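You operate a simulated robot arm through the tools that you are given. There is no shell and no other tool. Be economical: measure what you need, move in short steps, check, and stop when the job is done.

You are at the controls of a simulated two-armed robot. One attempt, no reset.

## Task
Press the blue zero key three times. Push the door of the heat cabinet shut. Press the yellow button of the roller stand three times. Open the pale grey drawer of the arm rack, take the black wedge chock on the top of the grey check bench and put it away inside, then shut the drawer. Press the white button of the socket bench two times. Turn the front dial of the valve block to 3. Take the blue short pipe with a yellow cap and put it on top of the roll of blue tape on the top of the grey ring bench. Put one of the short grey pipes from the top of the grey ring bench on the top of the small blue bench. Fetch the roll of green tape from the top of the grey ring bench and set it on the orange filter with dark pleats. Put two of the short white pipes from the top of the small blue bench on the top of the grey ring bench. Fetch the white reducer with a yellow band over a black band and set it on the blue filter with white pleats. Take the red chock on the top of the grey check bench and put it away on the top of the white ledge. Open the left drawer of the grey ring bench. Do these in any order. Set down upright: blue short pipe with a yellow cap, short grey pipe, short white pipe, white reducer with a yellow band over a black band.

Only the result counts: the job must be done as asked and must still hold three seconds after the hand-in. Knocking over, shifting, dropping, spilling or breaking anything else fails it. A push-on lid holds only when it is set on centred and level and pressed home; a screw cap is set on level and turned clockwise until tight.

## Robot
Two 7-joint arms with two-finger parallel grippers on one trunk, on a base that drives. Base frame: it is fixed to the floor where the robot stands at the start and does not move with it; the origin is under the middle of the robot, x ahead of it, y to its left, z up. Lengths are in mm, angles in degrees, forces in N, time in s.
The left shoulder is at the start at [60, 147, 543], the right one opposite. With the tool pointing down near the work surface each hand reaches from about 320 to 760 mm from the robot's upright axis, wherever it stands, measured 20 degrees to its own side. Places, roughly: black wedge chock (8x5x4 cm) [900, 1900, 800]; blue filter with white pleats (17x14x2 cm) [900, 2100, 800]; blue short pipe with a yellow cap (4x4x5 cm) [-1500, -2800, 800]; blue zero key [700, 100, 900]; door of the heat cabinet [600, 500, 900]; drawer [5200, -100, 500]; front dial of the valve block [-1500, -3700, 800]; left drawer of the grey ring bench [-1500, 100, 700]; orange filter with dark pleats (17x14x2 cm) [-1200, 400, 800]; pale grey drawer of the arm rack [5100, -100, 500]; red chock (8x5x4 cm) [1000, 2500, 800]; roll of blue tape (7x7x5 cm) [-1100, -600, 800]; roll of green tape (9x9x5 cm) [-1100, -100, 800]; short grey pipe (6x6x8 cm) [-1200, -500, 800]; short white pipe (4x4x8 cm) [-1300, 1300, 800]; short white pipe (5x5x8 cm) [-1500, 1600, 800]; top of the grey ring bench [-1300, -200, 800]; top of the small blue bench [-1400, 1200, 800]; top of the white ledge [3100, -6200, 500]; white button of the socket bench [-1600, -5200, 700]; white reducer with a yellow band o (7x8x9 cm) [-1500, 2200, 400]; yellow button of the roller stand [700, 1000, 800]. Payload 3.43 kg a hand.
The tool frame of a hand sits at the grasp point between the pads (the TCP): z along the fingers, y along the line on which they close. The tips reach 30 mm beyond it. The gripper opens to 94 mm. The fingers are 28 mm wide and 10 mm thick; the gripper's body (50 by 96 mm) begins 55 mm behind the TCP.
Orientation is told as [roll, pitch, yaw] about the base's x, y, z axes, in that order, counted from this pose: with the fingers straight down and closing along the base's y, the tool's x points along the base's -x, its y along +y and its z along -z.

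## Interface
- The arms move only by the tool nudge_tool. It takes "left_steps", "right_steps" or both (then of equal length, played together; a hand with none holds still); each is a list of rows, each an object of numbers (a shift or turn left out is 0, a gripper value left out holds the last): "rx", "ry", "rz": the turn, a rotation vector about the base's x, y, z in units of 45 degrees (1.0 is 45 degrees); "tx", "ty", "tz": the shift along the base's x, y, z in units of 100 mm (1.0 is 100 mm); "gripper": the finger opening in mm, from 0 to 94. In form: [{"rx": .., "ry": .., "rz": .., "tx": .., "ty": .., "tz": .., "gripper": ..}, ...]. A call has 1 to 10 rows; each row is the pose to reach, as a shift and turn from the pose commanded when the call began. A call with a number of a shift or a turn outside -1 to 1 is refused whole. A row lasts 0.2 s, in which the tool goes at most 50 mm and 8.6 degrees; a call with a longer step from one row to the next is refused whole, and so is a gripper value outside its range. A pose out of reach is approached as far as the arm can. The call stops where the force on the tool passes 40 N (or 10 N more than at its start, if that is more) or the arm is blocked; 0.2 s more then pass. Each finger travels about 72 mm/s and halts on what it meets, pressing with about 36 N; the grip force reading is that of the motor and also rises with nothing between the fingers. The clock runs only during rows and for 0.2 s after the last one: add rows that repeat a pose to give the fingers time. The reply holds the time, the measured pose of the TCP, the force on the tool along the base axes, the opening and the grip force, in the units named above and with some noise, with the torque about the TCP (base axes, N m) and any sound that the robot's microphone picked up.
- Cameras (640 x 400 px; columns grow to the right, rows downward): "scene" is now at [-2.9, -51.6, 1124.5]; the picture's right is [-0.85, -0.53, 0.00], its down [-0.48, 0.78, -0.41] and it looks along [0.22, -0.35, -0.91] (base axes); focal length 214 px, centre (320, 200). "left" rides on the left gripper at [76, -14, -103] in its tool frame; the picture's right is [0.18, 0.98, 0.00], its down [-0.75, 0.14, -0.64] and it looks along [-0.63, 0.12, 0.77] (tool axes); focal length 243 px, centre (320, 200). "right" rides on the right gripper at [76, 14, -103] in its tool frame; the picture's right is [-0.18, 0.98, 0.00], its down [-0.75, -0.14, -0.64] and it looks along [-0.63, -0.12, 0.77] (tool axes); focal length 243 px, centre (320, 200). There is no depth. A picture from a camera that has moved, and an enlarged one, comes with that camera's place and axes in the base frame and with its lens. The place of the scene camera against the robot may be out by one fixed shift of up to 12 mm in any direction.
- grab_frame(camera): a new picture of that camera. No time passes.
- slide_trunk(by): slides the trunk up (or, below 0, down) by that many mm; the arms and the scene camera ride with it, the base frame stays. It gives what a move gives, with no picture.
- base_move(legs): drives the robot by 1 to 6 legs, each [ahead, left, turn to the left] in mm, mm and degrees, along the robot's own axes; the way and the turn of a leg run together, so that a leg with both is an arc; at most 1500 mm and 180 degrees a leg. The arms and the cameras ride along, it lands a little off, and it stops where it bumps. It gives what a move gives.
- turn_head(pan, tilt): turns the head with the scene camera to pan (to the left, within 86 degrees either way) and tilt (down, from -29 to 69), counted from straight ahead of the robot. It gives what a move gives.
- zoom(camera, box): a new picture of the part [left, top, right, bottom] of that camera's present view, enlarged. No time passes.
- close_job(): hands the job in; it is judged then, once.

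Work in short steps. Places have to be worked out from the pictures, the camera data and where the tool is seen: move nearer, look again, correct. Check each grasp and each placing, and mend what went wrong. You have 567 turns and 370 pictures in all, those below and enlarged ones among them. Open the grippers and draw the arms clear of the work before you hand the job in, unless the task says otherwise; then end with one line.

The tools are called after "Emit:" as a command line: name --argument value ..., lists and objects as JSON in quotes. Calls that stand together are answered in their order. nudge_tool: Moves the arms, as the interface text tells. Its arguments: {"type":"object","properties":{"left_steps":{"type":"array","items":{"type":"object","properties":{"rx":{"type":"number"},"ry":{"type":"number"},"rz":{"type":"number"},"tx":{"type":"number"},"ty":{"type":"number"},"tz":{"type":"number"},"gripper":{"type":"number"}}}},"right_steps":{"type":"array","items":{"type":"object","properties":{"rx":{"type":"number"},"ry":{"type":"number"},"rz":{"type":"number"},"tx":{"type":"number"},"ty":{"type":"number"},"tz":{"type":"number"},"gripper":{"type":"number"}}}}},"required":[]} The other tools are called the same way: slide_trunk (by) slides the trunk up or down; base_move (legs) drives the base; turn_head (pan, tilt) turns the head that bears the scene camera; grab_frame (camera) takes a picture; zoom (camera, box) takes an enlarged picture of a part of a camera's view; close_job () hands the job in.

At the start:

```text
time_s: 0.0
left_position: [297.9, 337.9, 1000.4]
left_tool_rot: [0.0, -0.1, 0.1]
left_ft_force: [-0.1, -0.9, -0.2]
left_torque: [-0.01, 0.02, -0.01]
left_finger_gap: 94.1
left_gripper_force: 0.1
right_position: [311.7, 0.4, 1000.3]
right_tool_rot: [0.1, -0.2, 0.0]
right_ft_force: [0.1, 0.7, 0.7]
right_torque: [0.06, 0.02, 0.0]
right_finger_gap: 93.8
right_gripper_force: 0.1
trunk travel left (down, up): [-250.0, 0.0]
robot x, y, heading: [-1.0, 2.3, 0.1]
head pan, tilt: [-58.2, 65.9]
```

scene: 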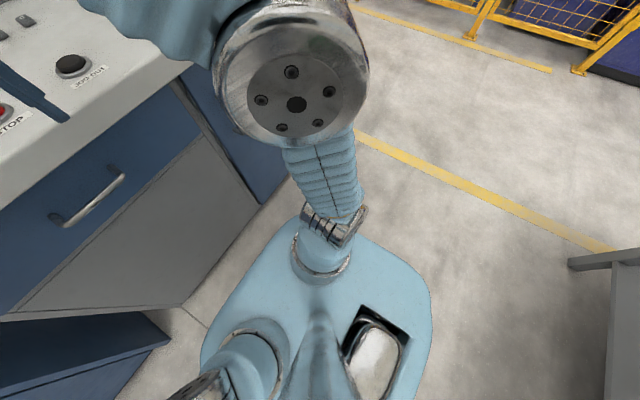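
right: 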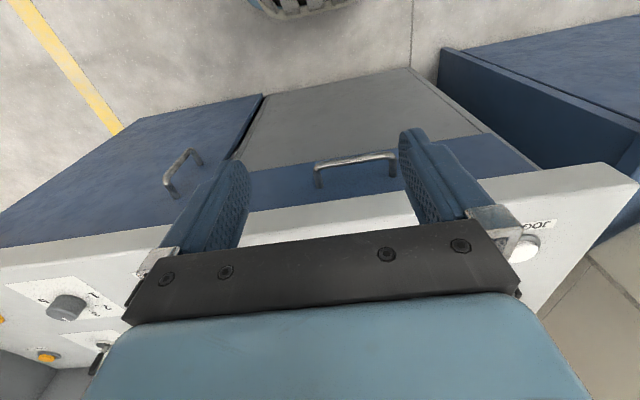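
left: 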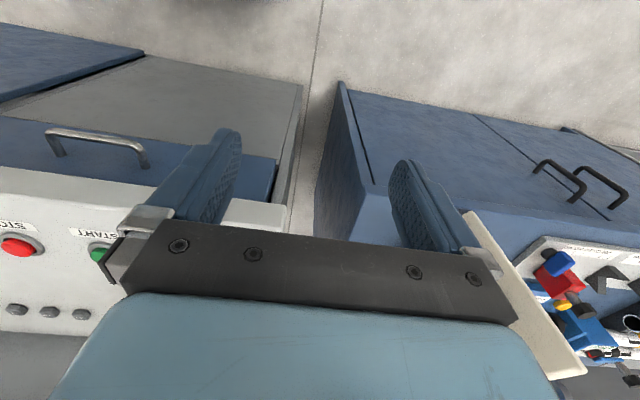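

The robot stands in front of a row of benches. I look straight ahead with the head to find the blue zero key and the heat cabinet.

Emit:
turn_head --pan 0 --tilt 30

Emit:
grab_frame --camera "scene"

```text
time_s: 1.3
left_position: [298.1, 336.6, 999.6]
left_tool_rot: [0.0, -0.1, 0.0]
left_ft_force: [0.6, 0.0, 0.1]
left_torque: [0.0, 0.01, 0.0]
left_finger_gap: 94.0
left_gripper_force: 0.1
right_position: [311.4, -0.2, 1000.4]
right_tool_rot: [0.1, -0.1, 0.1]
right_ft_force: [-0.6, 0.8, -1.3]
right_torque: [0.0, 0.04, 0.03]
right_finger_gap: 94.0
right_gripper_force: 0.1
trunk travel left (down, up): [-250.0, 0.0]
robot x, y, heading: [-1.4, 1.0, 0.2]
head pan, tilt: [0.0, 30.0]
```

```text
366 pictures are left
camera scene: at [56.1, -1.0, 1173.0], right [0.0, -1.0, 0.0], down [-0.5, 0.0, -0.87], along [0.87, 0.0, -0.5], focal length 214 px, centre (320, 200)
```

scene: 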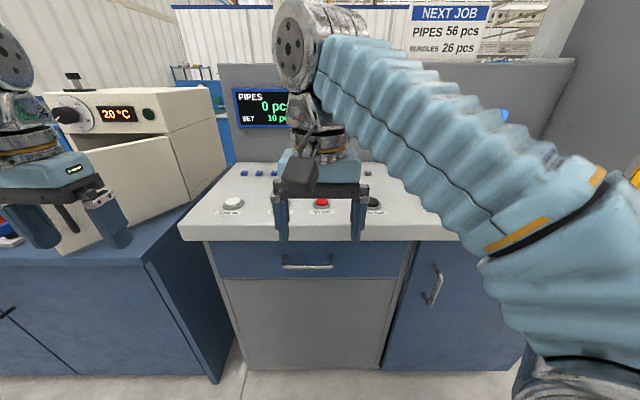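

I zoom in on the counter panel with the blue keys and on the heat cabinet.

Emit:
zoom --camera "scene" --box '[190, 80, 350, 250]'

Emit:
zoom --camera "scene" --box '[0, 70, 240, 270]'

```text
2.35 times, centred on (270, 165) of scene
camera zoom: at [56.1, -1.0, 1173.0], right [0.0, -1.0, 0.0], down [-0.5, 0.0, -0.87], along [0.87, 0.0, -0.5], focal length 505 px, centre (438, 282)
```

zoom: 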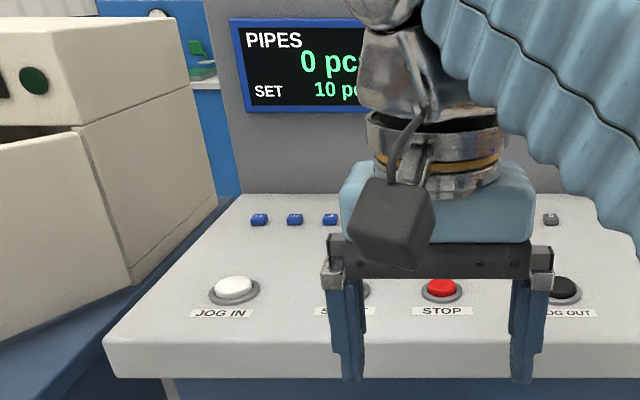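

```text
2.00 times, centred on (120, 170) of scene
camera zoom: at [56.1, -1.0, 1173.0], right [0.0, -1.0, 0.0], down [-0.5, 0.0, -0.87], along [0.87, 0.0, -0.5], focal length 429 px, centre (720, 260)
```

zoom: 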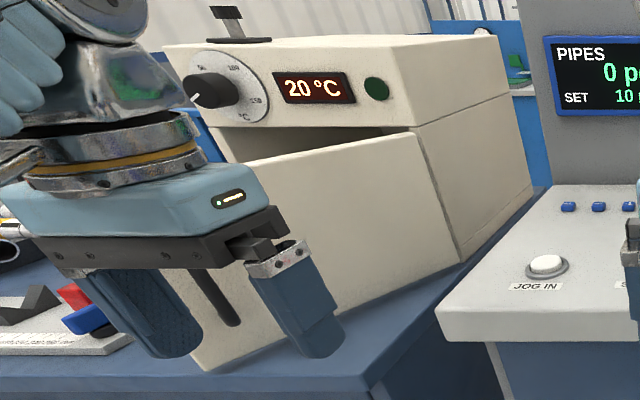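

The right hand covers the keys. I shift it 200 mm to the right and up slightly so the head can see the key labels.

Emit:
nudge_tool --right_steps '[{"ty": -0.45}, {"ty": -0.9}, {"ty": -1.0}]'

Emit:
nudge_tool --right_steps '[{"ty": -0.45}, {"ty": -0.9}, {"ty": -1.0}]'

Emit:
zoom --camera "scene" --box '[200, 140, 420, 260]'

```text
time_s: 2.1
left_position: [297.3, 337.4, 1000.4]
left_tool_rot: [0.0, -0.1, 0.0]
left_ft_force: [0.3, 0.8, -0.2]
left_torque: [0.03, -0.04, 0.01]
left_finger_gap: 93.9
left_gripper_force: 0.1
right_position: [312.0, -100.5, 999.2]
right_tool_rot: [0.1, -0.3, 0.0]
right_ft_force: [-0.3, -0.5, -0.6]
right_torque: [-0.02, 0.01, 0.01]
right_finger_gap: 94.1
right_gripper_force: 0.0
trunk travel left (down, up): [-250.0, 0.0]
robot x, y, heading: [-1.3, 0.2, -0.0]
head pan, tilt: [0.0, 30.0]
```

```text
time_s: 2.9
left_position: [296.8, 336.3, 1000.6]
left_tool_rot: [0.0, -0.1, 0.0]
left_ft_force: [-0.1, -0.1, 0.5]
left_torque: [0.01, -0.01, 0.02]
left_finger_gap: 94.1
left_gripper_force: 0.1
right_position: [311.0, -199.7, 999.2]
right_tool_rot: [0.2, -0.1, 0.1]
right_ft_force: [0.4, 0.2, -0.3]
right_torque: [0.0, -0.03, 0.0]
right_finger_gap: 94.2
right_gripper_force: 0.1
trunk travel left (down, up): [-250.0, 0.0]
robot x, y, heading: [0.0, -2.9, -0.3]
head pan, tilt: [0.0, 30.0]
```

```text
2.91 times, centred on (310, 200) of scene
camera zoom: at [56.0, -1.0, 1173.1], right [0.0, -1.0, 0.0], down [-0.5, 0.0, -0.87], along [0.87, 0.0, -0.5], focal length 624 px, centre (349, 200)
```

zoom: 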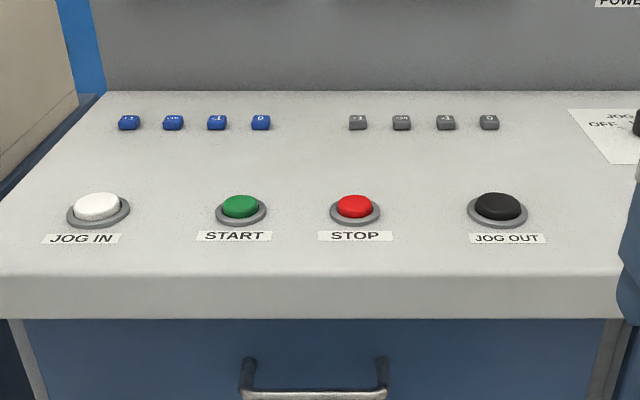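

The rightmost blue key seems to be labelled 0. I zoom to verify.

Emit:
zoom --camera "scene" --box '[230, 160, 310, 200]'

```text
8.00 times, centred on (270, 180) of scene
camera zoom: at [56.0, -1.0, 1173.1], right [0.0, -1.0, 0.0], down [-0.5, 0.0, -0.87], along [0.87, 0.0, -0.5], focal length 1716 px, centre (720, 360)
```

zoom: 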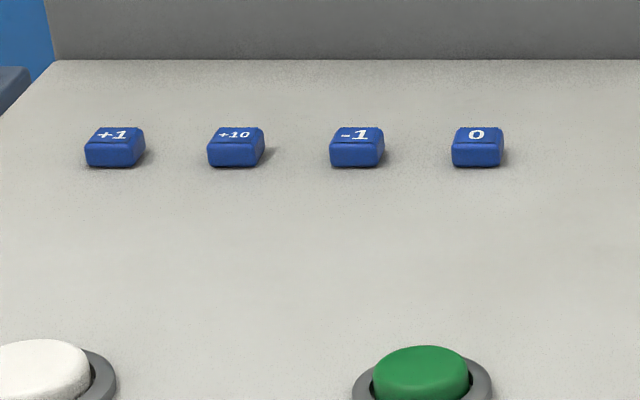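

The "0" key is the fourth blue one, at roughly [709, 98, ~900]. I bring the left hand in front of it with closed fingers and look with its wrist camera.

Emit:
nudge_tool --left_steps '[{"ty": -0.45, "gripper": 0}, {"ty": -0.9}, {"ty": -1.0}]'

Emit:
nudge_tool --left_steps '[{"ty": -0.45, "tx": 0.2}, {"ty": -0.9, "tx": 0.5}, {"ty": -1.0, "tx": 1.0}]'

Emit:
nudge_tool --left_steps '[{"ty": -0.2, "tx": 0.4}, {"ty": -0.4, "tx": 0.8}, {"ty": -0.4, "tx": 1.0}]'

Emit:
nudge_tool --left_steps '[{"tx": 0.4}, {"tx": 0.8}, {"tx": 1.0}]'

Emit:
grab_frame --camera "left"

```text
time_s: 3.7
left_position: [298.6, 236.4, 999.0]
left_tool_rot: [0.1, -0.1, -0.1]
left_ft_force: [0.7, 0.9, -0.1]
left_torque: [0.0, -0.02, 0.04]
left_finger_gap: 0.0
left_gripper_force: 17.1
right_position: [310.8, -199.4, 999.9]
right_tool_rot: [0.0, -0.1, 0.1]
right_ft_force: [-0.5, -0.5, -1.6]
right_torque: [-0.01, 0.0, -0.04]
right_finger_gap: 94.2
right_gripper_force: 0.2
trunk travel left (down, up): [-250.0, 0.0]
robot x, y, heading: [-2.4, 1.1, 0.1]
head pan, tilt: [0.0, 30.0]
```

```text
refused: row 2 steps farther than a row can; nothing moved
```

```text
time_s: 4.5
left_position: [379.0, 195.2, 1000.8]
left_tool_rot: [0.0, -0.2, -0.1]
left_ft_force: [0.5, -0.3, -0.3]
left_torque: [0.0, -0.03, -0.01]
left_finger_gap: 0.0
left_gripper_force: 32.8
left hand out of reach, approached as far as the arm can: row 3
right_position: [310.9, -199.9, 999.6]
right_tool_rot: [0.1, -0.1, 0.0]
right_ft_force: [0.7, -0.1, 0.2]
right_torque: [-0.02, 0.03, -0.02]
right_finger_gap: 93.7
right_gripper_force: 0.2
trunk travel left (down, up): [-250.0, 0.0]
robot x, y, heading: [-1.0, -4.0, -0.1]
head pan, tilt: [0.0, 30.0]
```

```text
time_s: 5.3
left_position: [465.4, 193.7, 979.3]
left_tool_rot: [0.1, -0.5, -0.1]
left_ft_force: [-1.1, -1.1, 2.7]
left_torque: [0.09, -0.06, -0.03]
left_finger_gap: 0.1
left_gripper_force: 33.2
left hand out of reach, approached as far as the arm can: row 1, 2, 3
right_position: [310.7, -201.1, 999.7]
right_tool_rot: [0.2, -0.2, 0.1]
right_ft_force: [-0.2, -0.8, 0.1]
right_torque: [0.1, -0.05, -0.01]
right_finger_gap: 94.1
right_gripper_force: 0.1
trunk travel left (down, up): [-250.0, 0.0]
robot x, y, heading: [0.4, 2.2, -0.1]
head pan, tilt: [0.0, 30.0]
```

```text
361 pictures are left
camera left: at [388.5, 179.5, 1079.0], right [-0.18, 0.98, 0.0], down [0.75, 0.14, 0.65], along [0.64, 0.12, -0.76], focal length 243 px, centre (320, 200)
```

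left: 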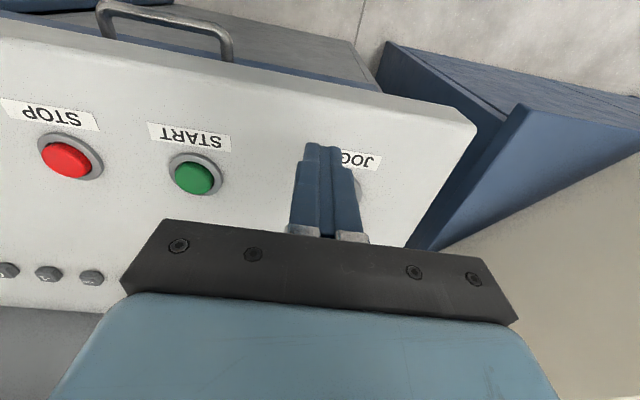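

The reach at this height is limited, so I drive 130 mm forward after retracting the left hand slightly.

Emit:
base_move --legs '[[130, 0, 0]]'

Emit:
grab_frame --camera "scene"

```text
time_s: 6.6
left_position: [596.6, 194.7, 975.8]
left_tool_rot: [0.1, -0.3, -0.2]
left_ft_force: [-0.2, 0.3, 0.1]
left_torque: [0.04, -0.03, 0.04]
left_finger_gap: 0.0
left_gripper_force: 32.7
right_position: [439.7, -201.9, 999.5]
right_tool_rot: [0.1, -0.2, -0.2]
right_ft_force: [-0.3, 0.6, 0.2]
right_torque: [0.0, -0.01, 0.0]
right_finger_gap: 93.8
right_gripper_force: 0.1
trunk travel left (down, up): [-250.0, 0.0]
robot x, y, heading: [128.4, -1.9, -0.2]
head pan, tilt: [0.0, 30.0]
```

```text
360 pictures are left
camera scene: at [185.4, -1.4, 1173.1], right [0.0, -1.0, 0.0], down [-0.5, 0.0, -0.87], along [0.87, 0.0, -0.5], focal length 214 px, centre (320, 200)
```

scene: 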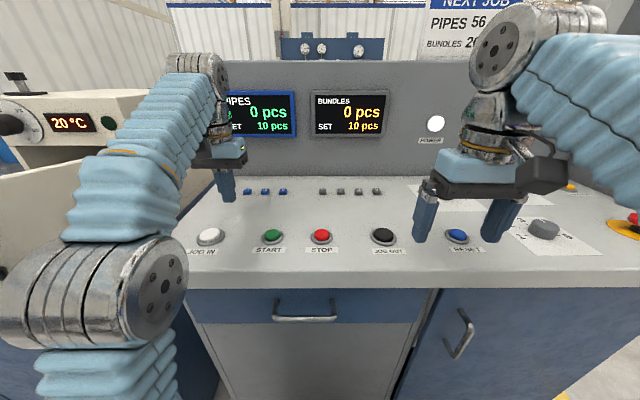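

Triangulated: the 0 key is at about [704, 99, 902]. I move the left fingertips over it.

Emit:
nudge_tool --left_steps '[{"ty": -0.45}, {"ty": -0.9}, {"ty": -0.95, "tx": 0.4}, {"ty": -0.95, "tx": 0.8}, {"ty": -0.95, "tx": 0.9}, {"ty": -0.95, "tx": 0.9}]'

Emit:
zoom --camera "scene" --box '[220, 140, 340, 220]'

```text
time_s: 8.0
left_position: [645.0, 104.6, 939.7]
left_tool_rot: [0.1, -0.4, -0.2]
left_ft_force: [-0.2, -1.1, 0.2]
left_torque: [0.05, -0.02, -0.03]
left_finger_gap: 0.0
left_gripper_force: 33.1
left hand out of reach, approached as far as the arm can: row 2, 3, 4, 5, 6
right_position: [438.0, -200.3, 998.8]
right_tool_rot: [0.2, -0.1, -0.1]
right_ft_force: [-0.2, -0.3, -0.7]
right_torque: [0.02, 0.0, 0.02]
right_finger_gap: 94.2
right_gripper_force: 0.1
trunk travel left (down, up): [-250.0, 0.0]
robot x, y, heading: [127.1, -2.1, -0.4]
head pan, tilt: [0.0, 30.0]
```

```text
5.00 times, centred on (280, 180) of scene
camera zoom: at [185.5, -1.4, 1173.1], right [0.0, -1.0, 0.0], down [-0.5, 0.0, -0.87], along [0.87, 0.0, -0.5], focal length 1072 px, centre (520, 300)
```

zoom: 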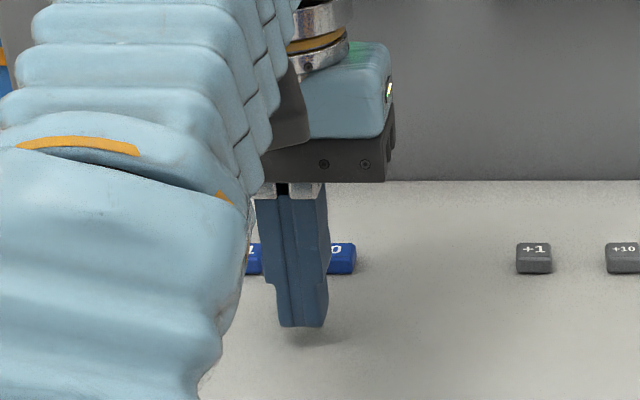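

The vertical pose is out of reach here, so I tilt the fingers forward by about 25 degrees, which shortens the wrist reach; I keep the height.

Emit:
nudge_tool --left_steps '[{"ry": -0.18}, {"ry": -0.36}, {"ry": -0.54}, {"ry": -0.6}, {"ry": -0.6}]'

Emit:
zoom --camera "scene" --box '[220, 140, 340, 220]'

```text
time_s: 9.2
left_position: [643.9, 103.4, 940.4]
left_tool_rot: [0.3, -27.3, -0.3]
left_ft_force: [0.1, 1.1, 0.2]
left_torque: [0.0, -0.04, 0.02]
left_finger_gap: 0.0
left_gripper_force: 32.8
right_position: [440.6, -201.0, 1000.4]
right_tool_rot: [0.1, -0.2, -0.2]
right_ft_force: [-1.0, -0.2, 0.3]
right_torque: [-0.02, -0.01, -0.02]
right_finger_gap: 94.0
right_gripper_force: 0.0
trunk travel left (down, up): [-250.0, 0.0]
robot x, y, heading: [129.6, -0.6, -0.2]
head pan, tilt: [0.0, 30.0]
```

```text
5.00 times, centred on (280, 180) of scene
camera zoom: at [185.6, -1.4, 1173.1], right [0.0, -1.0, 0.0], down [-0.5, 0.0, -0.87], along [0.87, 0.0, -0.5], focal length 1072 px, centre (520, 300)
```

zoom: 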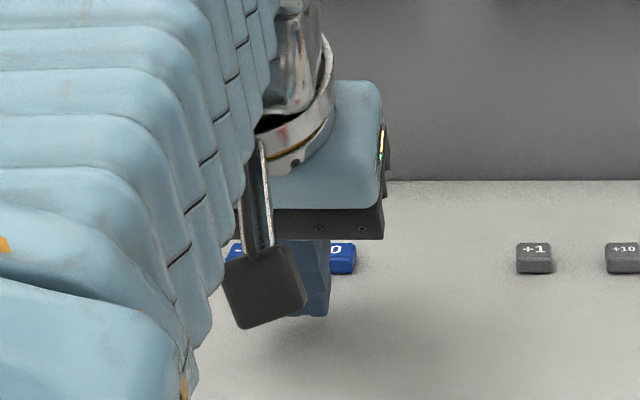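

The tip now can advance. I raise a bit and move the tip to above the key (tip at about [704, 97, 930]).

Emit:
nudge_tool --left_steps '[{"tz": 0.2}, {"tx": 0.4, "tz": 0.2, "ty": -0.06}, {"tx": 0.46, "tz": 0.2, "ty": -0.06}, {"tx": 0.46, "tz": 0.2, "ty": -0.06}]'

Emit:
zoom --camera "scene" --box '[220, 140, 340, 220]'

Emit:
grab_frame --camera "left"

```text
time_s: 10.2
left_position: [689.3, 97.3, 958.6]
left_tool_rot: [0.3, -27.3, -0.2]
left_ft_force: [-0.3, 0.2, 0.7]
left_torque: [-0.03, 0.01, 0.02]
left_finger_gap: 0.0
left_gripper_force: 33.4
right_position: [440.8, -200.9, 1001.0]
right_tool_rot: [0.2, -0.2, -0.2]
right_ft_force: [-0.2, 0.0, 0.5]
right_torque: [-0.03, 0.01, -0.02]
right_finger_gap: 94.0
right_gripper_force: 0.1
trunk travel left (down, up): [-250.0, 0.0]
robot x, y, heading: [130.9, -0.9, -0.3]
head pan, tilt: [0.0, 30.0]
```

```text
5.00 times, centred on (280, 180) of scene
camera zoom: at [185.7, -1.4, 1173.0], right [0.0, -1.0, 0.0], down [-0.5, 0.0, -0.87], along [0.87, 0.0, -0.5], focal length 1072 px, centre (520, 300)
```

zoom: 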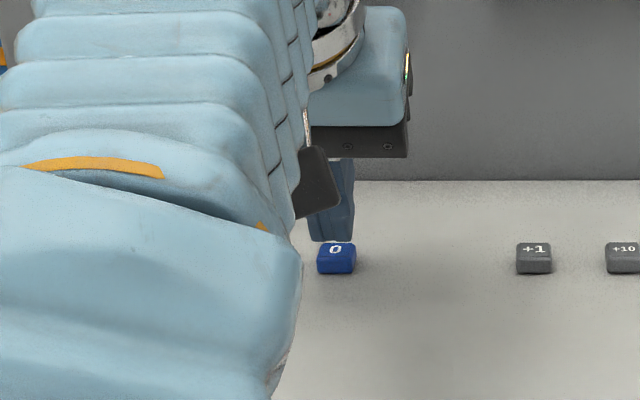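

```text
356 pictures are left
camera left: at [574.0, 81.6, 1014.5], right [-0.16, 0.98, -0.08], down [0.38, 0.14, 0.92], along [0.91, 0.12, -0.39], focal length 243 px, centre (320, 200)
```

left: 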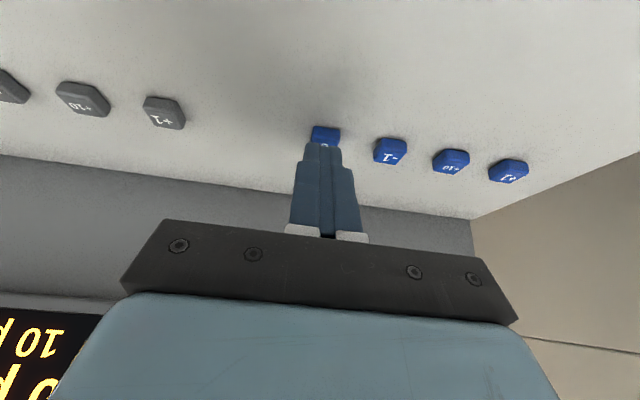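

The tip is just above the 0 key. I shift 10 mm forward so the lower finger edge lies over the key, then lower in small steps to find contact.

Emit:
nudge_tool --left_steps '[{"tx": 0.11, "ty": 0.015}, {"tx": 0.11, "ty": 0.015, "tz": -0.1}, {"tx": 0.11, "ty": 0.015, "tz": -0.15}, {"tx": 0.11, "ty": 0.015, "tz": -0.18}]'

Emit:
zoom --camera "left" --box '[260, 90, 400, 180]'

```text
time_s: 11.2
left_position: [700.8, 96.7, 943.1]
left_tool_rot: [0.2, -27.3, -0.2]
left_ft_force: [-0.2, -0.1, 0.6]
left_torque: [-0.02, 0.02, 0.02]
left_finger_gap: 0.0
left_gripper_force: 33.2
right_position: [439.0, -200.8, 999.6]
right_tool_rot: [0.1, -0.1, -0.2]
right_ft_force: [-0.5, -0.3, 0.0]
right_torque: [0.01, -0.01, 0.02]
right_finger_gap: 93.9
right_gripper_force: 0.1
trunk travel left (down, up): [-250.0, 0.0]
robot x, y, heading: [131.3, -0.6, -0.3]
head pan, tilt: [0.0, 30.0]
```

```text
4.44 times, centred on (330, 135) of left
camera zoom: at [586.3, 82.8, 997.3], right [-0.16, 0.98, -0.08], down [0.38, 0.14, 0.92], along [0.91, 0.12, -0.39], focal length 1078 px, centre (276, 489)
```

zoom: 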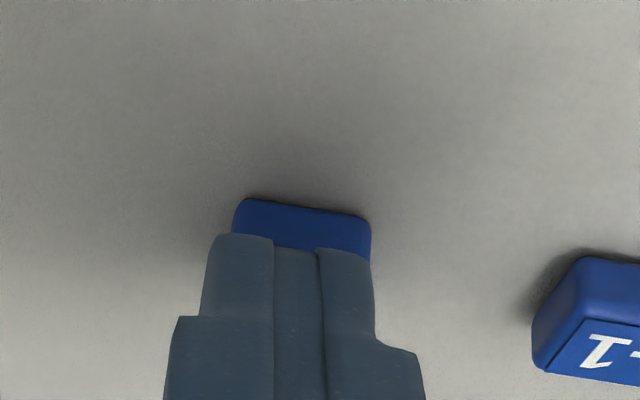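

Still no contact; the tip is centred over the key. I lower further in 2–3 mm steps.

Emit:
nudge_tool --left_steps '[{"tz": -0.03, "ty": 0.02}, {"tz": -0.06, "ty": 0.02}, {"tz": -0.08, "ty": 0.02}, {"tz": -0.1, "ty": 0.02}]'

```text
time_s: 12.2
left_position: [701.2, 99.8, 935.1]
left_tool_rot: [0.2, -27.6, -0.3]
left_ft_force: [-0.4, -2.7, 25.6]
left_torque: [-0.13, -0.21, 0.0]
left_finger_gap: 0.1
left_gripper_force: 33.1
right_position: [436.9, -201.8, 1001.8]
right_tool_rot: [0.2, -0.2, -0.3]
right_ft_force: [0.6, 0.7, 0.7]
right_torque: [0.0, 0.01, 0.01]
right_finger_gap: 93.9
right_gripper_force: 0.1
trunk travel left (down, up): [-250.0, 0.0]
robot x, y, heading: [129.8, -0.0, -0.0]
head pan, tilt: [0.0, 30.0]
heard: click
```

One click: pressed once. I lift off and press a second time by the same travel.

Emit:
nudge_tool --left_steps '[{"tz": 0.15}, {"tz": 0.2}, {"tz": 0.2}, {"tz": 0.08}, {"tz": 0.03}, {"tz": 0.0}]'

Emit:
nudge_tool --left_steps '[{"tz": 0.15}, {"tz": 0.2}, {"tz": 0.2}, {"tz": 0.08}, {"tz": 0.03}, {"tz": 0.0}]'

```text
time_s: 13.6
left_position: [700.3, 100.3, 934.8]
left_tool_rot: [0.2, -27.8, -0.4]
left_ft_force: [0.8, 2.2, 24.7]
left_torque: [0.01, -0.23, 0.02]
left_finger_gap: 0.0
left_gripper_force: 33.1
right_position: [439.4, -201.6, 1001.3]
right_tool_rot: [0.2, -0.2, -0.1]
right_ft_force: [0.4, -0.3, -0.3]
right_torque: [-0.02, -0.01, -0.01]
right_finger_gap: 94.0
right_gripper_force: 0.0
trunk travel left (down, up): [-250.0, 0.0]
robot x, y, heading: [124.9, -0.2, -0.2]
head pan, tilt: [0.0, 30.0]
heard: click
```

```text
time_s: 15.0
left_position: [701.2, 101.5, 936.0]
left_tool_rot: [0.2, -27.7, -0.3]
left_ft_force: [0.2, -2.7, 24.8]
left_torque: [-0.09, -0.17, -0.04]
left_finger_gap: 0.0
left_gripper_force: 32.6
right_position: [437.5, -200.9, 1001.1]
right_tool_rot: [0.2, -0.1, -0.2]
right_ft_force: [0.6, -0.8, 0.2]
right_torque: [-0.03, 0.0, -0.02]
right_finger_gap: 94.1
right_gripper_force: 0.1
trunk travel left (down, up): [-250.0, 0.0]
robot x, y, heading: [126.2, 2.0, -0.2]
head pan, tilt: [0.0, 30.0]
heard: click
```

Three clicks in all. I lift and retract the left hand, then look at the heat cabinet's door.

Emit:
nudge_tool --left_steps '[{"tz": 0.3}, {"tz": 0.5, "tx": -0.2}, {"tz": 0.5, "tx": -0.6}, {"tz": 0.5, "tx": -1.0}]'

Emit:
nudge_tool --left_steps '[{"tx": -0.4}, {"tx": -0.8}, {"tx": -1.0}]'

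Emit:
turn_head --pan 40 --tilt 25

Emit:
grab_frame --camera "scene"

```text
time_s: 16.0
left_position: [601.2, 101.1, 983.6]
left_tool_rot: [0.2, -27.3, -0.2]
left_ft_force: [0.2, 0.4, -1.2]
left_torque: [0.03, 0.01, -0.01]
left_finger_gap: 0.1
left_gripper_force: 32.3
right_position: [439.1, -202.0, 999.5]
right_tool_rot: [0.1, 0.0, -0.2]
right_ft_force: [0.3, -0.5, 0.3]
right_torque: [0.0, 0.0, 0.0]
right_finger_gap: 93.7
right_gripper_force: 0.1
trunk travel left (down, up): [-250.0, 0.0]
robot x, y, heading: [134.5, 2.6, -0.2]
head pan, tilt: [0.0, 30.0]
```

```text
time_s: 16.8
left_position: [498.6, 102.1, 982.3]
left_tool_rot: [0.0, -27.4, -0.1]
left_ft_force: [0.1, -0.4, -0.3]
left_torque: [-0.01, 0.03, 0.0]
left_finger_gap: 0.0
left_gripper_force: 32.9
right_position: [439.5, -202.4, 1000.2]
right_tool_rot: [0.2, -0.1, -0.2]
right_ft_force: [0.8, -0.1, 0.3]
right_torque: [-0.02, 0.03, 0.01]
right_finger_gap: 94.4
right_gripper_force: 0.0
trunk travel left (down, up): [-250.0, 0.0]
robot x, y, heading: [124.8, 1.5, 0.2]
head pan, tilt: [0.0, 30.0]
```

```text
time_s: 17.8
left_position: [499.5, 101.3, 982.2]
left_tool_rot: [0.2, -27.4, -0.2]
left_ft_force: [-0.5, 0.6, 0.3]
left_torque: [-0.04, -0.01, 0.01]
left_finger_gap: 0.0
left_gripper_force: 33.0
right_position: [439.2, -201.2, 999.5]
right_tool_rot: [0.1, -0.1, -0.1]
right_ft_force: [-0.5, -0.1, 0.3]
right_torque: [-0.01, -0.01, 0.03]
right_finger_gap: 94.1
right_gripper_force: 0.2
trunk travel left (down, up): [-250.0, 0.0]
robot x, y, heading: [132.7, -2.0, -0.3]
head pan, tilt: [40.0, 25.0]
```

```text
354 pictures are left
camera scene: at [165.9, 57.8, 1181.0], right [0.64, -0.77, 0.0], down [-0.32, -0.27, -0.91], along [0.7, 0.58, -0.42], focal length 214 px, centre (320, 200)
```

scene: 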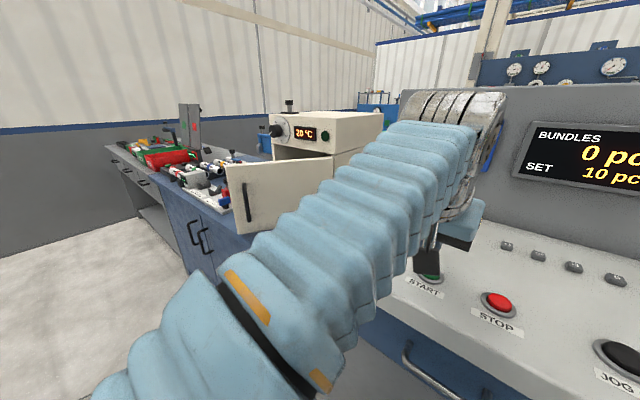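

The door opens toward me with its hinge on the right side and handle at its left. I back off and drive left to face the cabinet.

Emit:
base_move --legs '[[-230, 0, 0], [0, 450, 0]]'

Emit:
nudge_tool --left_steps '[{"ty": 0.45, "ry": 0.18}, {"ty": 0.9, "ry": 0.36}, {"ty": 1.0, "ry": 0.54}, {"ty": 1.0, "ry": 0.6}]'

Emit:
turn_head --pan 0 --tilt 25

Emit:
grab_frame --camera "scene"

```text
time_s: 21.9
left_position: [274.1, 543.4, 982.4]
left_tool_rot: [0.2, -27.3, -0.8]
left_ft_force: [-0.9, -0.5, -0.8]
left_torque: [-0.01, -0.03, -0.02]
left_finger_gap: 0.0
left_gripper_force: 33.6
right_position: [210.3, 243.1, 1000.0]
right_tool_rot: [0.1, -0.2, -0.6]
right_ft_force: [-0.4, 0.3, -0.2]
right_torque: [0.03, -0.03, -0.01]
right_finger_gap: 94.0
right_gripper_force: 0.1
trunk travel left (down, up): [-250.0, 0.0]
robot x, y, heading: [-97.0, 445.3, -0.8]
head pan, tilt: [40.0, 25.0]
```

```text
time_s: 22.9
left_position: [273.1, 644.1, 981.2]
left_tool_rot: [-0.2, -0.3, -0.7]
left_ft_force: [0.3, 0.8, -0.1]
left_torque: [0.03, 0.01, -0.03]
left_finger_gap: 0.1
left_gripper_force: 33.1
right_position: [211.3, 242.6, 999.8]
right_tool_rot: [0.1, -0.1, -0.6]
right_ft_force: [0.3, -0.3, 0.9]
right_torque: [0.0, -0.04, 0.02]
right_finger_gap: 94.2
right_gripper_force: 0.0
trunk travel left (down, up): [-250.0, 0.0]
robot x, y, heading: [-98.9, 448.5, -0.6]
head pan, tilt: [40.0, 25.0]
```

```text
time_s: 23.9
left_position: [274.0, 644.3, 981.7]
left_tool_rot: [-0.3, -0.3, -0.7]
left_ft_force: [0.0, -0.4, -0.6]
left_torque: [0.03, 0.0, -0.03]
left_finger_gap: 0.0
left_gripper_force: 32.9
right_position: [210.7, 243.9, 1000.1]
right_tool_rot: [0.1, -0.2, -0.7]
right_ft_force: [-0.5, 0.6, -1.3]
right_torque: [0.06, 0.01, -0.02]
right_finger_gap: 93.8
right_gripper_force: 0.0
trunk travel left (down, up): [-250.0, 0.0]
robot x, y, heading: [-93.8, 445.0, -0.6]
head pan, tilt: [0.0, 25.0]
```

```text
353 pictures are left
camera scene: at [-39.2, 444.9, 1181.0], right [-0.01, -1.0, 0.0], down [-0.42, 0.0, -0.91], along [0.91, -0.01, -0.42], focal length 214 px, centre (320, 200)
```

scene: 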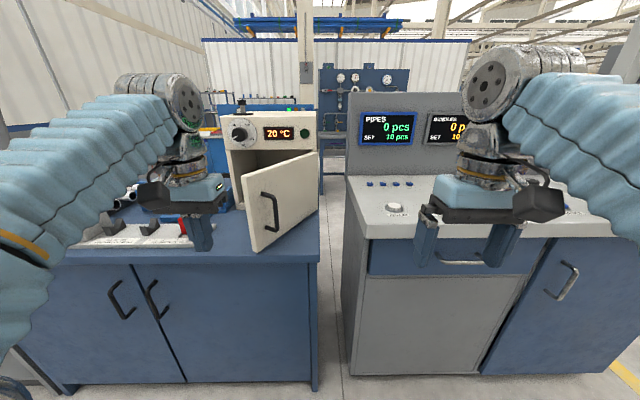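

The door's free edge is around [407, 612], hinge near [669, 446]; its outer face faces me and right. I bring the left fist to the right of the door's free edge and tilt the fingers forward.

Emit:
nudge_tool --left_steps '[{"ty": -0.45, "ry": -0.18}, {"ty": -0.9, "ry": -0.36}, {"ty": -1.0, "ry": -0.54}, {"ty": -1.0, "ry": -0.72}, {"ty": -1.0, "ry": -0.9}, {"ty": -1.0, "ry": -1.0}]'

Emit:
nudge_tool --left_steps '[{"ty": -0.3, "tz": -0.3}, {"ty": -0.6, "tz": -0.6}, {"ty": -0.8, "tz": -0.7}]'

Emit:
grab_frame --camera "scene"

```text
time_s: 25.3
left_position: [273.8, 544.5, 983.0]
left_tool_rot: [0.5, -45.5, -1.0]
left_ft_force: [0.1, 0.2, -0.9]
left_torque: [-0.04, -0.02, 0.02]
left_finger_gap: 0.0
left_gripper_force: 32.6
right_position: [211.8, 243.4, 1000.6]
right_tool_rot: [0.1, 0.0, -0.7]
right_ft_force: [-0.1, 0.5, 0.4]
right_torque: [-0.04, 0.0, -0.02]
right_finger_gap: 94.1
right_gripper_force: 0.0
trunk travel left (down, up): [-250.0, 0.0]
robot x, y, heading: [-94.4, 447.2, -0.8]
head pan, tilt: [0.0, 25.0]
```

```text
time_s: 26.1
left_position: [272.3, 464.9, 911.3]
left_tool_rot: [0.5, -45.3, -1.0]
left_ft_force: [0.0, 0.3, -0.6]
left_torque: [-0.05, 0.03, -0.02]
left_finger_gap: 0.0
left_gripper_force: 33.4
right_position: [211.9, 243.6, 999.5]
right_tool_rot: [0.1, -0.1, -0.7]
right_ft_force: [0.5, 0.2, 0.5]
right_torque: [0.01, 0.04, 0.01]
right_finger_gap: 94.1
right_gripper_force: 0.0
trunk travel left (down, up): [-250.0, 0.0]
robot x, y, heading: [-97.5, 446.7, -0.6]
head pan, tilt: [0.0, 25.0]
```

```text
352 pictures are left
camera scene: at [-39.2, 444.8, 1181.0], right [-0.01, -1.0, 0.0], down [-0.42, 0.01, -0.91], along [0.91, -0.01, -0.42], focal length 214 px, centre (320, 200)
```

scene: 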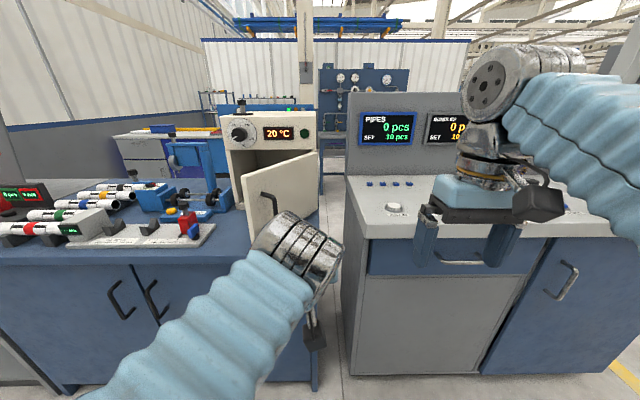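

Clear path. I drive forward 120 mm, then advance the left fist to the door's outer face.

Emit:
base_move --legs '[[120, 0, 0]]'

Emit:
nudge_tool --left_steps '[{"tx": 0.3, "ty": 0.1}, {"tx": 0.6, "ty": 0.2}, {"tx": 0.75, "ty": 0.3}]'

Emit:
grab_frame --camera "scene"

Emit:
grab_frame --camera "left"

```text
time_s: 27.4
left_position: [392.8, 464.0, 911.6]
left_tool_rot: [0.6, -45.2, -1.1]
left_ft_force: [-0.8, 0.2, -0.4]
left_torque: [0.05, 0.01, 0.0]
left_finger_gap: 0.0
left_gripper_force: 32.7
right_position: [330.7, 240.1, 999.9]
right_tool_rot: [0.1, -0.2, -0.7]
right_ft_force: [0.0, 0.8, -0.3]
right_torque: [-0.04, -0.02, 0.01]
right_finger_gap: 93.8
right_gripper_force: 0.0
trunk travel left (down, up): [-250.0, 0.0]
robot x, y, heading: [26.3, 445.1, -0.8]
head pan, tilt: [0.0, 25.0]
```

```text
time_s: 28.2
left_position: [468.6, 494.7, 910.5]
left_tool_rot: [0.5, -45.3, -0.9]
left_ft_force: [-0.4, -0.4, 0.0]
left_torque: [0.01, 0.03, -0.04]
left_finger_gap: 0.0
left_gripper_force: 32.8
right_position: [331.6, 241.7, 1000.7]
right_tool_rot: [0.1, -0.1, -0.7]
right_ft_force: [-0.3, -0.3, 0.3]
right_torque: [-0.01, -0.02, 0.01]
right_finger_gap: 93.9
right_gripper_force: 0.1
trunk travel left (down, up): [-250.0, 0.0]
robot x, y, heading: [26.4, 446.7, -0.8]
head pan, tilt: [0.0, 25.0]
```

```text
351 pictures are left
camera scene: at [80.6, 443.3, 1181.0], right [-0.01, -1.0, 0.0], down [-0.42, 0.01, -0.91], along [0.91, -0.01, -0.42], focal length 214 px, centre (320, 200)
```

scene: 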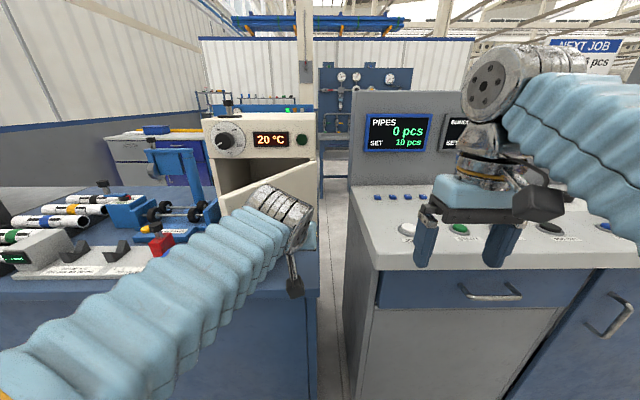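

```text
350 pictures are left
camera left: at [342.5, 480.3, 927.7], right [-0.12, 0.98, -0.13], down [0.08, 0.13, 0.99], along [0.99, 0.11, -0.09], focal length 243 px, centre (320, 200)
```

left: 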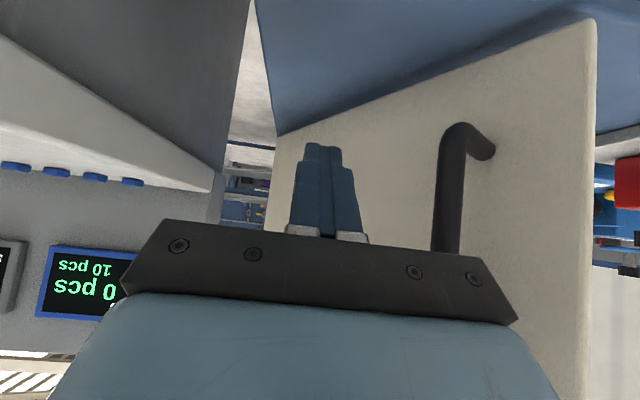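

The fist is aimed at the door between handle and hinge. I push forward and a bit left.

Emit:
nudge_tool --left_steps '[{"tx": 0.15, "ty": 0.15}, {"tx": 0.3, "ty": 0.3}, {"tx": 0.45, "ty": 0.45}, {"tx": 0.6, "ty": 0.6}, {"tx": 0.75, "ty": 0.75}]'

Emit:
grab_frame --camera "left"

```text
time_s: 29.4
left_position: [543.9, 567.8, 911.6]
left_tool_rot: [0.4, -45.2, -0.9]
left_ft_force: [0.2, -0.4, 0.1]
left_torque: [0.0, -0.01, 0.03]
left_finger_gap: 0.1
left_gripper_force: 33.1
right_position: [330.8, 241.9, 1000.2]
right_tool_rot: [0.0, -0.1, -0.7]
right_ft_force: [0.4, 0.4, -0.3]
right_torque: [0.01, 0.03, 0.01]
right_finger_gap: 94.2
right_gripper_force: 0.0
trunk travel left (down, up): [-250.0, 0.0]
robot x, y, heading: [20.1, 445.5, -0.6]
head pan, tilt: [0.0, 25.0]
```

```text
349 pictures are left
camera left: at [416.6, 555.3, 928.9], right [-0.12, 0.98, -0.13], down [0.07, 0.13, 0.99], along [0.99, 0.11, -0.09], focal length 243 px, centre (320, 200)
```

left: 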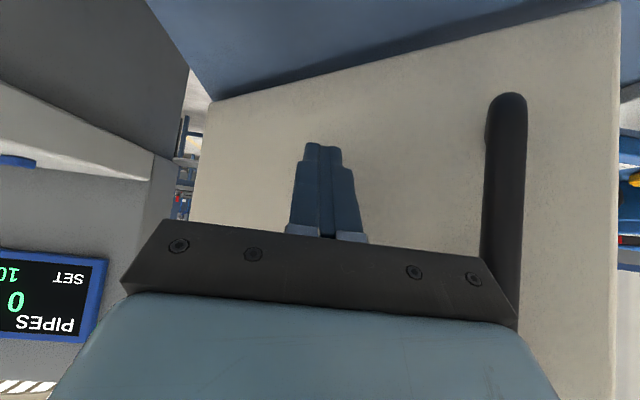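

It's moving with little resistance or not yet in contact; continue forward.

Emit:
nudge_tool --left_steps '[{"tx": 0.2, "ty": 0.1}, {"tx": 0.4, "ty": 0.2}, {"tx": 0.6, "ty": 0.25}, {"tx": 0.8, "ty": 0.3}]'

Emit:
grab_frame --camera "left"

Emit:
grab_frame --camera "scene"

```text
time_s: 30.4
left_position: [623.4, 599.6, 911.9]
left_tool_rot: [0.4, -45.3, -0.9]
left_ft_force: [0.5, -0.5, 0.3]
left_torque: [0.0, -0.01, 0.02]
left_finger_gap: 0.0
left_gripper_force: 33.2
right_position: [330.9, 241.6, 999.8]
right_tool_rot: [0.1, -0.2, -0.8]
right_ft_force: [-1.2, -1.2, 0.0]
right_torque: [0.01, -0.04, 0.0]
right_finger_gap: 94.0
right_gripper_force: 0.0
trunk travel left (down, up): [-250.0, 0.0]
robot x, y, heading: [25.2, 442.6, -0.6]
head pan, tilt: [0.0, 25.0]
```

```text
348 pictures are left
camera left: at [496.0, 585.2, 928.9], right [-0.12, 0.98, -0.13], down [0.07, 0.13, 0.99], along [0.99, 0.11, -0.09], focal length 243 px, centre (320, 200)
```

left: 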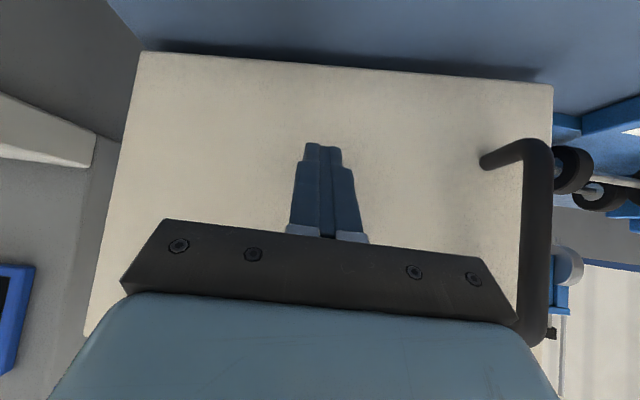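

```text
347 pictures are left
camera scene: at [80.5, 443.4, 1181.0], right [-0.01, -1.0, 0.0], down [-0.42, 0.01, -0.91], along [0.91, -0.01, -0.42], focal length 214 px, centre (320, 200)
```

scene: 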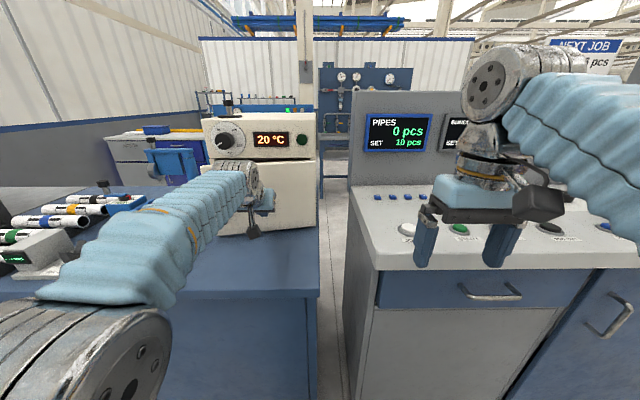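

The door is swinging shut easily. I push straight ahead in small steps until it resists.

Emit:
nudge_tool --left_steps '[{"tx": 0.1}, {"tx": 0.2}, {"tx": 0.3}, {"tx": 0.4}, {"tx": 0.5}]'

Emit:
grab_frame --camera "scene"

```text
time_s: 31.5
left_position: [661.7, 598.4, 912.3]
left_tool_rot: [0.4, -44.7, -1.0]
left_ft_force: [-29.3, 0.8, 8.6]
left_torque: [0.12, 0.01, 0.07]
left_finger_gap: 0.0
left_gripper_force: 32.7
right_position: [328.9, 241.4, 1001.2]
right_tool_rot: [0.2, -0.3, -0.6]
right_ft_force: [-0.4, 0.7, -0.2]
right_torque: [0.01, -0.02, 0.01]
right_finger_gap: 93.8
right_gripper_force: 0.1
trunk travel left (down, up): [-250.0, 0.0]
robot x, y, heading: [24.5, 448.4, -0.7]
head pan, tilt: [0.0, 25.0]
stopped in row 5 (left hand): the force on the tool passed its limit at 55 N (the readings are from after the stop); the commanded pose is now the measured one
```

```text
346 pictures are left
camera scene: at [76.6, 443.3, 1181.5], right [-0.01, -1.0, 0.0], down [-0.42, 0.0, -0.91], along [0.91, -0.01, -0.42], focal length 214 px, centre (320, 200)
```

scene: 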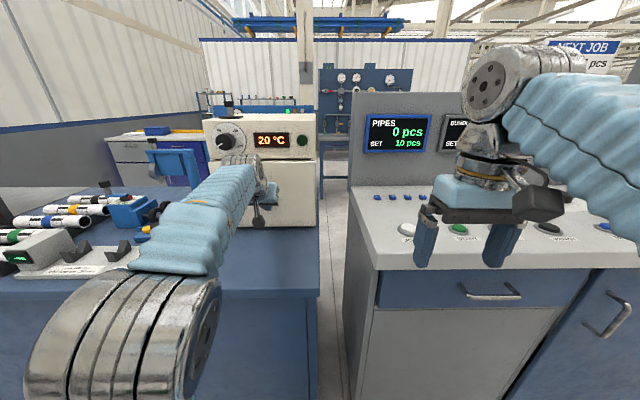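

Shut against the frame. I retract the left hand and look left at the roller stand.

Emit:
nudge_tool --left_steps '[{"tx": -0.4}, {"tx": -0.8}, {"tx": -1.0}]'

Emit:
nudge_tool --left_steps '[{"tx": -0.4, "tz": 0.2}, {"tx": -0.8, "tz": 0.4}, {"tx": -1.0, "tz": 0.6}]'

Emit:
nudge_tool --left_steps '[{"tx": -0.4, "tz": 0.1}, {"tx": -0.8, "tz": 0.2}, {"tx": -1.0, "tz": 0.3}]'

Emit:
turn_head --pan 25 --tilt 25

Emit:
grab_frame --camera "scene"

```text
time_s: 32.3
left_position: [564.4, 598.9, 910.0]
left_tool_rot: [0.3, -44.6, -1.0]
left_ft_force: [0.3, -0.6, 0.4]
left_torque: [0.02, -0.01, 0.01]
left_finger_gap: 0.0
left_gripper_force: 33.2
right_position: [330.7, 240.7, 999.9]
right_tool_rot: [0.1, -0.1, -0.7]
right_ft_force: [0.9, -0.4, -0.4]
right_torque: [-0.03, -0.01, 0.02]
right_finger_gap: 93.8
right_gripper_force: 0.0
trunk travel left (down, up): [-250.0, 0.0]
robot x, y, heading: [19.8, 445.7, -0.3]
head pan, tilt: [0.0, 25.0]
```

```text
time_s: 33.1
left_position: [463.8, 598.6, 968.5]
left_tool_rot: [0.5, -44.7, -1.0]
left_ft_force: [0.4, 0.1, -0.1]
left_torque: [-0.01, 0.0, 0.01]
left_finger_gap: 0.0
left_gripper_force: 33.3
right_position: [330.1, 242.2, 999.3]
right_tool_rot: [0.1, -0.1, -0.6]
right_ft_force: [0.1, 0.7, -0.3]
right_torque: [-0.04, -0.02, 0.02]
right_finger_gap: 93.7
right_gripper_force: 0.0
trunk travel left (down, up): [-250.0, 0.0]
robot x, y, heading: [23.2, 445.9, -0.6]
head pan, tilt: [0.0, 25.0]
```

```text
time_s: 33.9
left_position: [363.5, 597.7, 997.9]
left_tool_rot: [0.4, -44.5, -1.0]
left_ft_force: [-0.2, 0.8, 0.1]
left_torque: [-0.02, 0.0, -0.02]
left_finger_gap: 0.0
left_gripper_force: 32.8
right_position: [331.5, 241.7, 1000.1]
right_tool_rot: [0.1, -0.1, -0.6]
right_ft_force: [0.3, 0.2, -0.2]
right_torque: [-0.01, -0.01, -0.03]
right_finger_gap: 94.0
right_gripper_force: 0.0
trunk travel left (down, up): [-250.0, 0.0]
robot x, y, heading: [22.9, 442.7, -0.8]
head pan, tilt: [0.0, 25.0]
```

```text
time_s: 34.8
left_position: [364.1, 597.1, 998.5]
left_tool_rot: [0.5, -44.5, -1.0]
left_ft_force: [0.4, -0.1, -0.6]
left_torque: [0.0, 0.0, 0.04]
left_finger_gap: 0.1
left_gripper_force: 32.9
right_position: [330.7, 241.3, 1000.1]
right_tool_rot: [0.0, -0.1, -0.7]
right_ft_force: [-0.1, 0.1, 0.6]
right_torque: [-0.01, 0.0, 0.0]
right_finger_gap: 93.8
right_gripper_force: 0.1
trunk travel left (down, up): [-250.0, 0.0]
robot x, y, heading: [21.5, 443.1, -0.6]
head pan, tilt: [25.0, 25.0]
```

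```text
345 pictures are left
camera scene: at [72.1, 482.3, 1181.0], right [0.41, -0.91, 0.0], down [-0.39, -0.17, -0.91], along [0.83, 0.37, -0.42], focal length 214 px, centre (320, 200)
```

scene: 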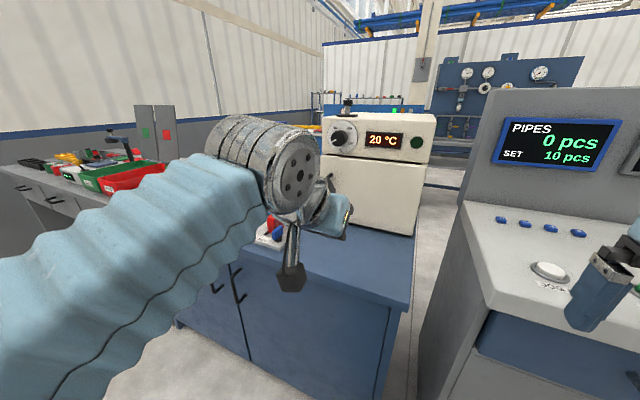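

Door is shut. I back off, reset the tilt, and drive left to face the roller stand.

Emit:
base_move --legs '[[-130, 0, 0], [0, 450, 0.6]]'

Emit:
nudge_tool --left_steps '[{"ty": 0.2, "ry": 0.18}, {"ty": 0.5, "ry": 0.36}, {"ty": 0.8, "ry": 0.54}, {"ty": 1.0, "ry": 0.72}, {"ty": 1.0, "ry": 0.9}, {"ty": 1.0, "ry": 1.0}]'

Emit:
turn_head --pan 0 --tilt 30

Emit:
grab_frame --camera "scene"

```text
time_s: 38.4
left_position: [232.3, 1051.2, 997.8]
left_tool_rot: [0.5, -44.6, -0.1]
left_ft_force: [-0.1, -0.5, -0.2]
left_torque: [0.0, -0.01, -0.02]
left_finger_gap: 0.3
left_gripper_force: 32.7
right_position: [207.4, 695.6, 998.8]
right_tool_rot: [0.1, -0.1, 0.3]
right_ft_force: [0.9, -0.3, 0.0]
right_torque: [0.01, -0.05, -0.05]
right_finger_gap: 93.9
right_gripper_force: 0.0
trunk travel left (down, up): [-250.0, 0.0]
robot x, y, heading: [-105.9, 891.1, 0.4]
head pan, tilt: [25.0, 25.0]
```

```text
time_s: 39.8
left_position: [228.4, 1152.5, 1000.8]
left_tool_rot: [-0.1, -1.5, 0.1]
left_ft_force: [0.1, 0.2, -0.7]
left_torque: [-0.01, 0.02, -0.01]
left_finger_gap: 0.0
left_gripper_force: 33.1
left hand out of reach, approached as far as the arm can: row 6
right_position: [206.4, 696.0, 1000.0]
right_tool_rot: [0.1, 0.0, 0.3]
right_ft_force: [0.9, 0.1, -0.2]
right_torque: [0.01, 0.05, -0.01]
right_finger_gap: 94.4
right_gripper_force: 0.1
trunk travel left (down, up): [-250.0, 0.0]
robot x, y, heading: [-108.2, 889.8, 0.2]
head pan, tilt: [25.0, 25.0]
```

```text
time_s: 40.7
left_position: [227.5, 1153.7, 1001.0]
left_tool_rot: [0.1, -1.4, 0.1]
left_ft_force: [-0.6, 0.1, 0.0]
left_torque: [-0.02, 0.0, 0.0]
left_finger_gap: 0.4
left_gripper_force: 33.3
right_position: [206.6, 694.3, 999.3]
right_tool_rot: [0.1, -0.1, 0.3]
right_ft_force: [0.1, -0.8, 0.8]
right_torque: [0.0, 0.05, 0.0]
right_finger_gap: 94.0
right_gripper_force: 0.0
trunk travel left (down, up): [-250.0, 0.0]
robot x, y, heading: [-107.9, 895.2, 0.5]
head pan, tilt: [0.0, 30.0]
```

```text
344 pictures are left
camera scene: at [-49.2, 892.2, 1173.1], right [0.01, -1.0, 0.0], down [-0.5, 0.0, -0.87], along [0.87, 0.01, -0.5], focal length 214 px, centre (320, 200)
```

scene: 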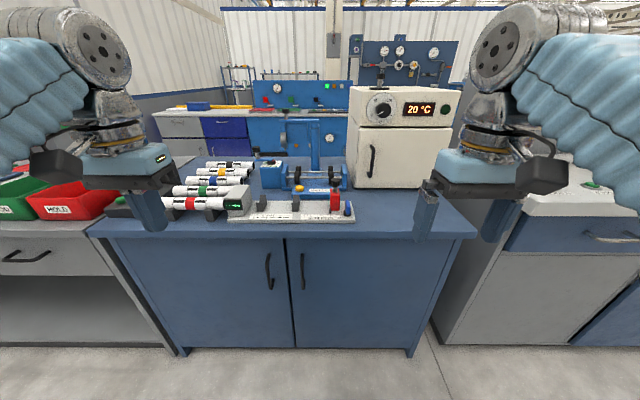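

Door closed confirmed. I zoom on the roller stand.

Emit:
zoom --camera "scene" --box '[230, 120, 370, 230]'

```text
3.64 times, centred on (300, 175) of scene
camera zoom: at [-49.2, 892.2, 1173.1], right [0.01, -1.0, 0.0], down [-0.5, 0.0, -0.87], along [0.87, 0.01, -0.5], focal length 780 px, centre (393, 291)
```

zoom: 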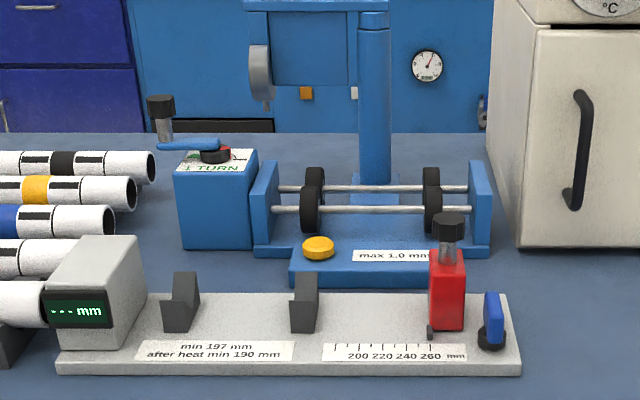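

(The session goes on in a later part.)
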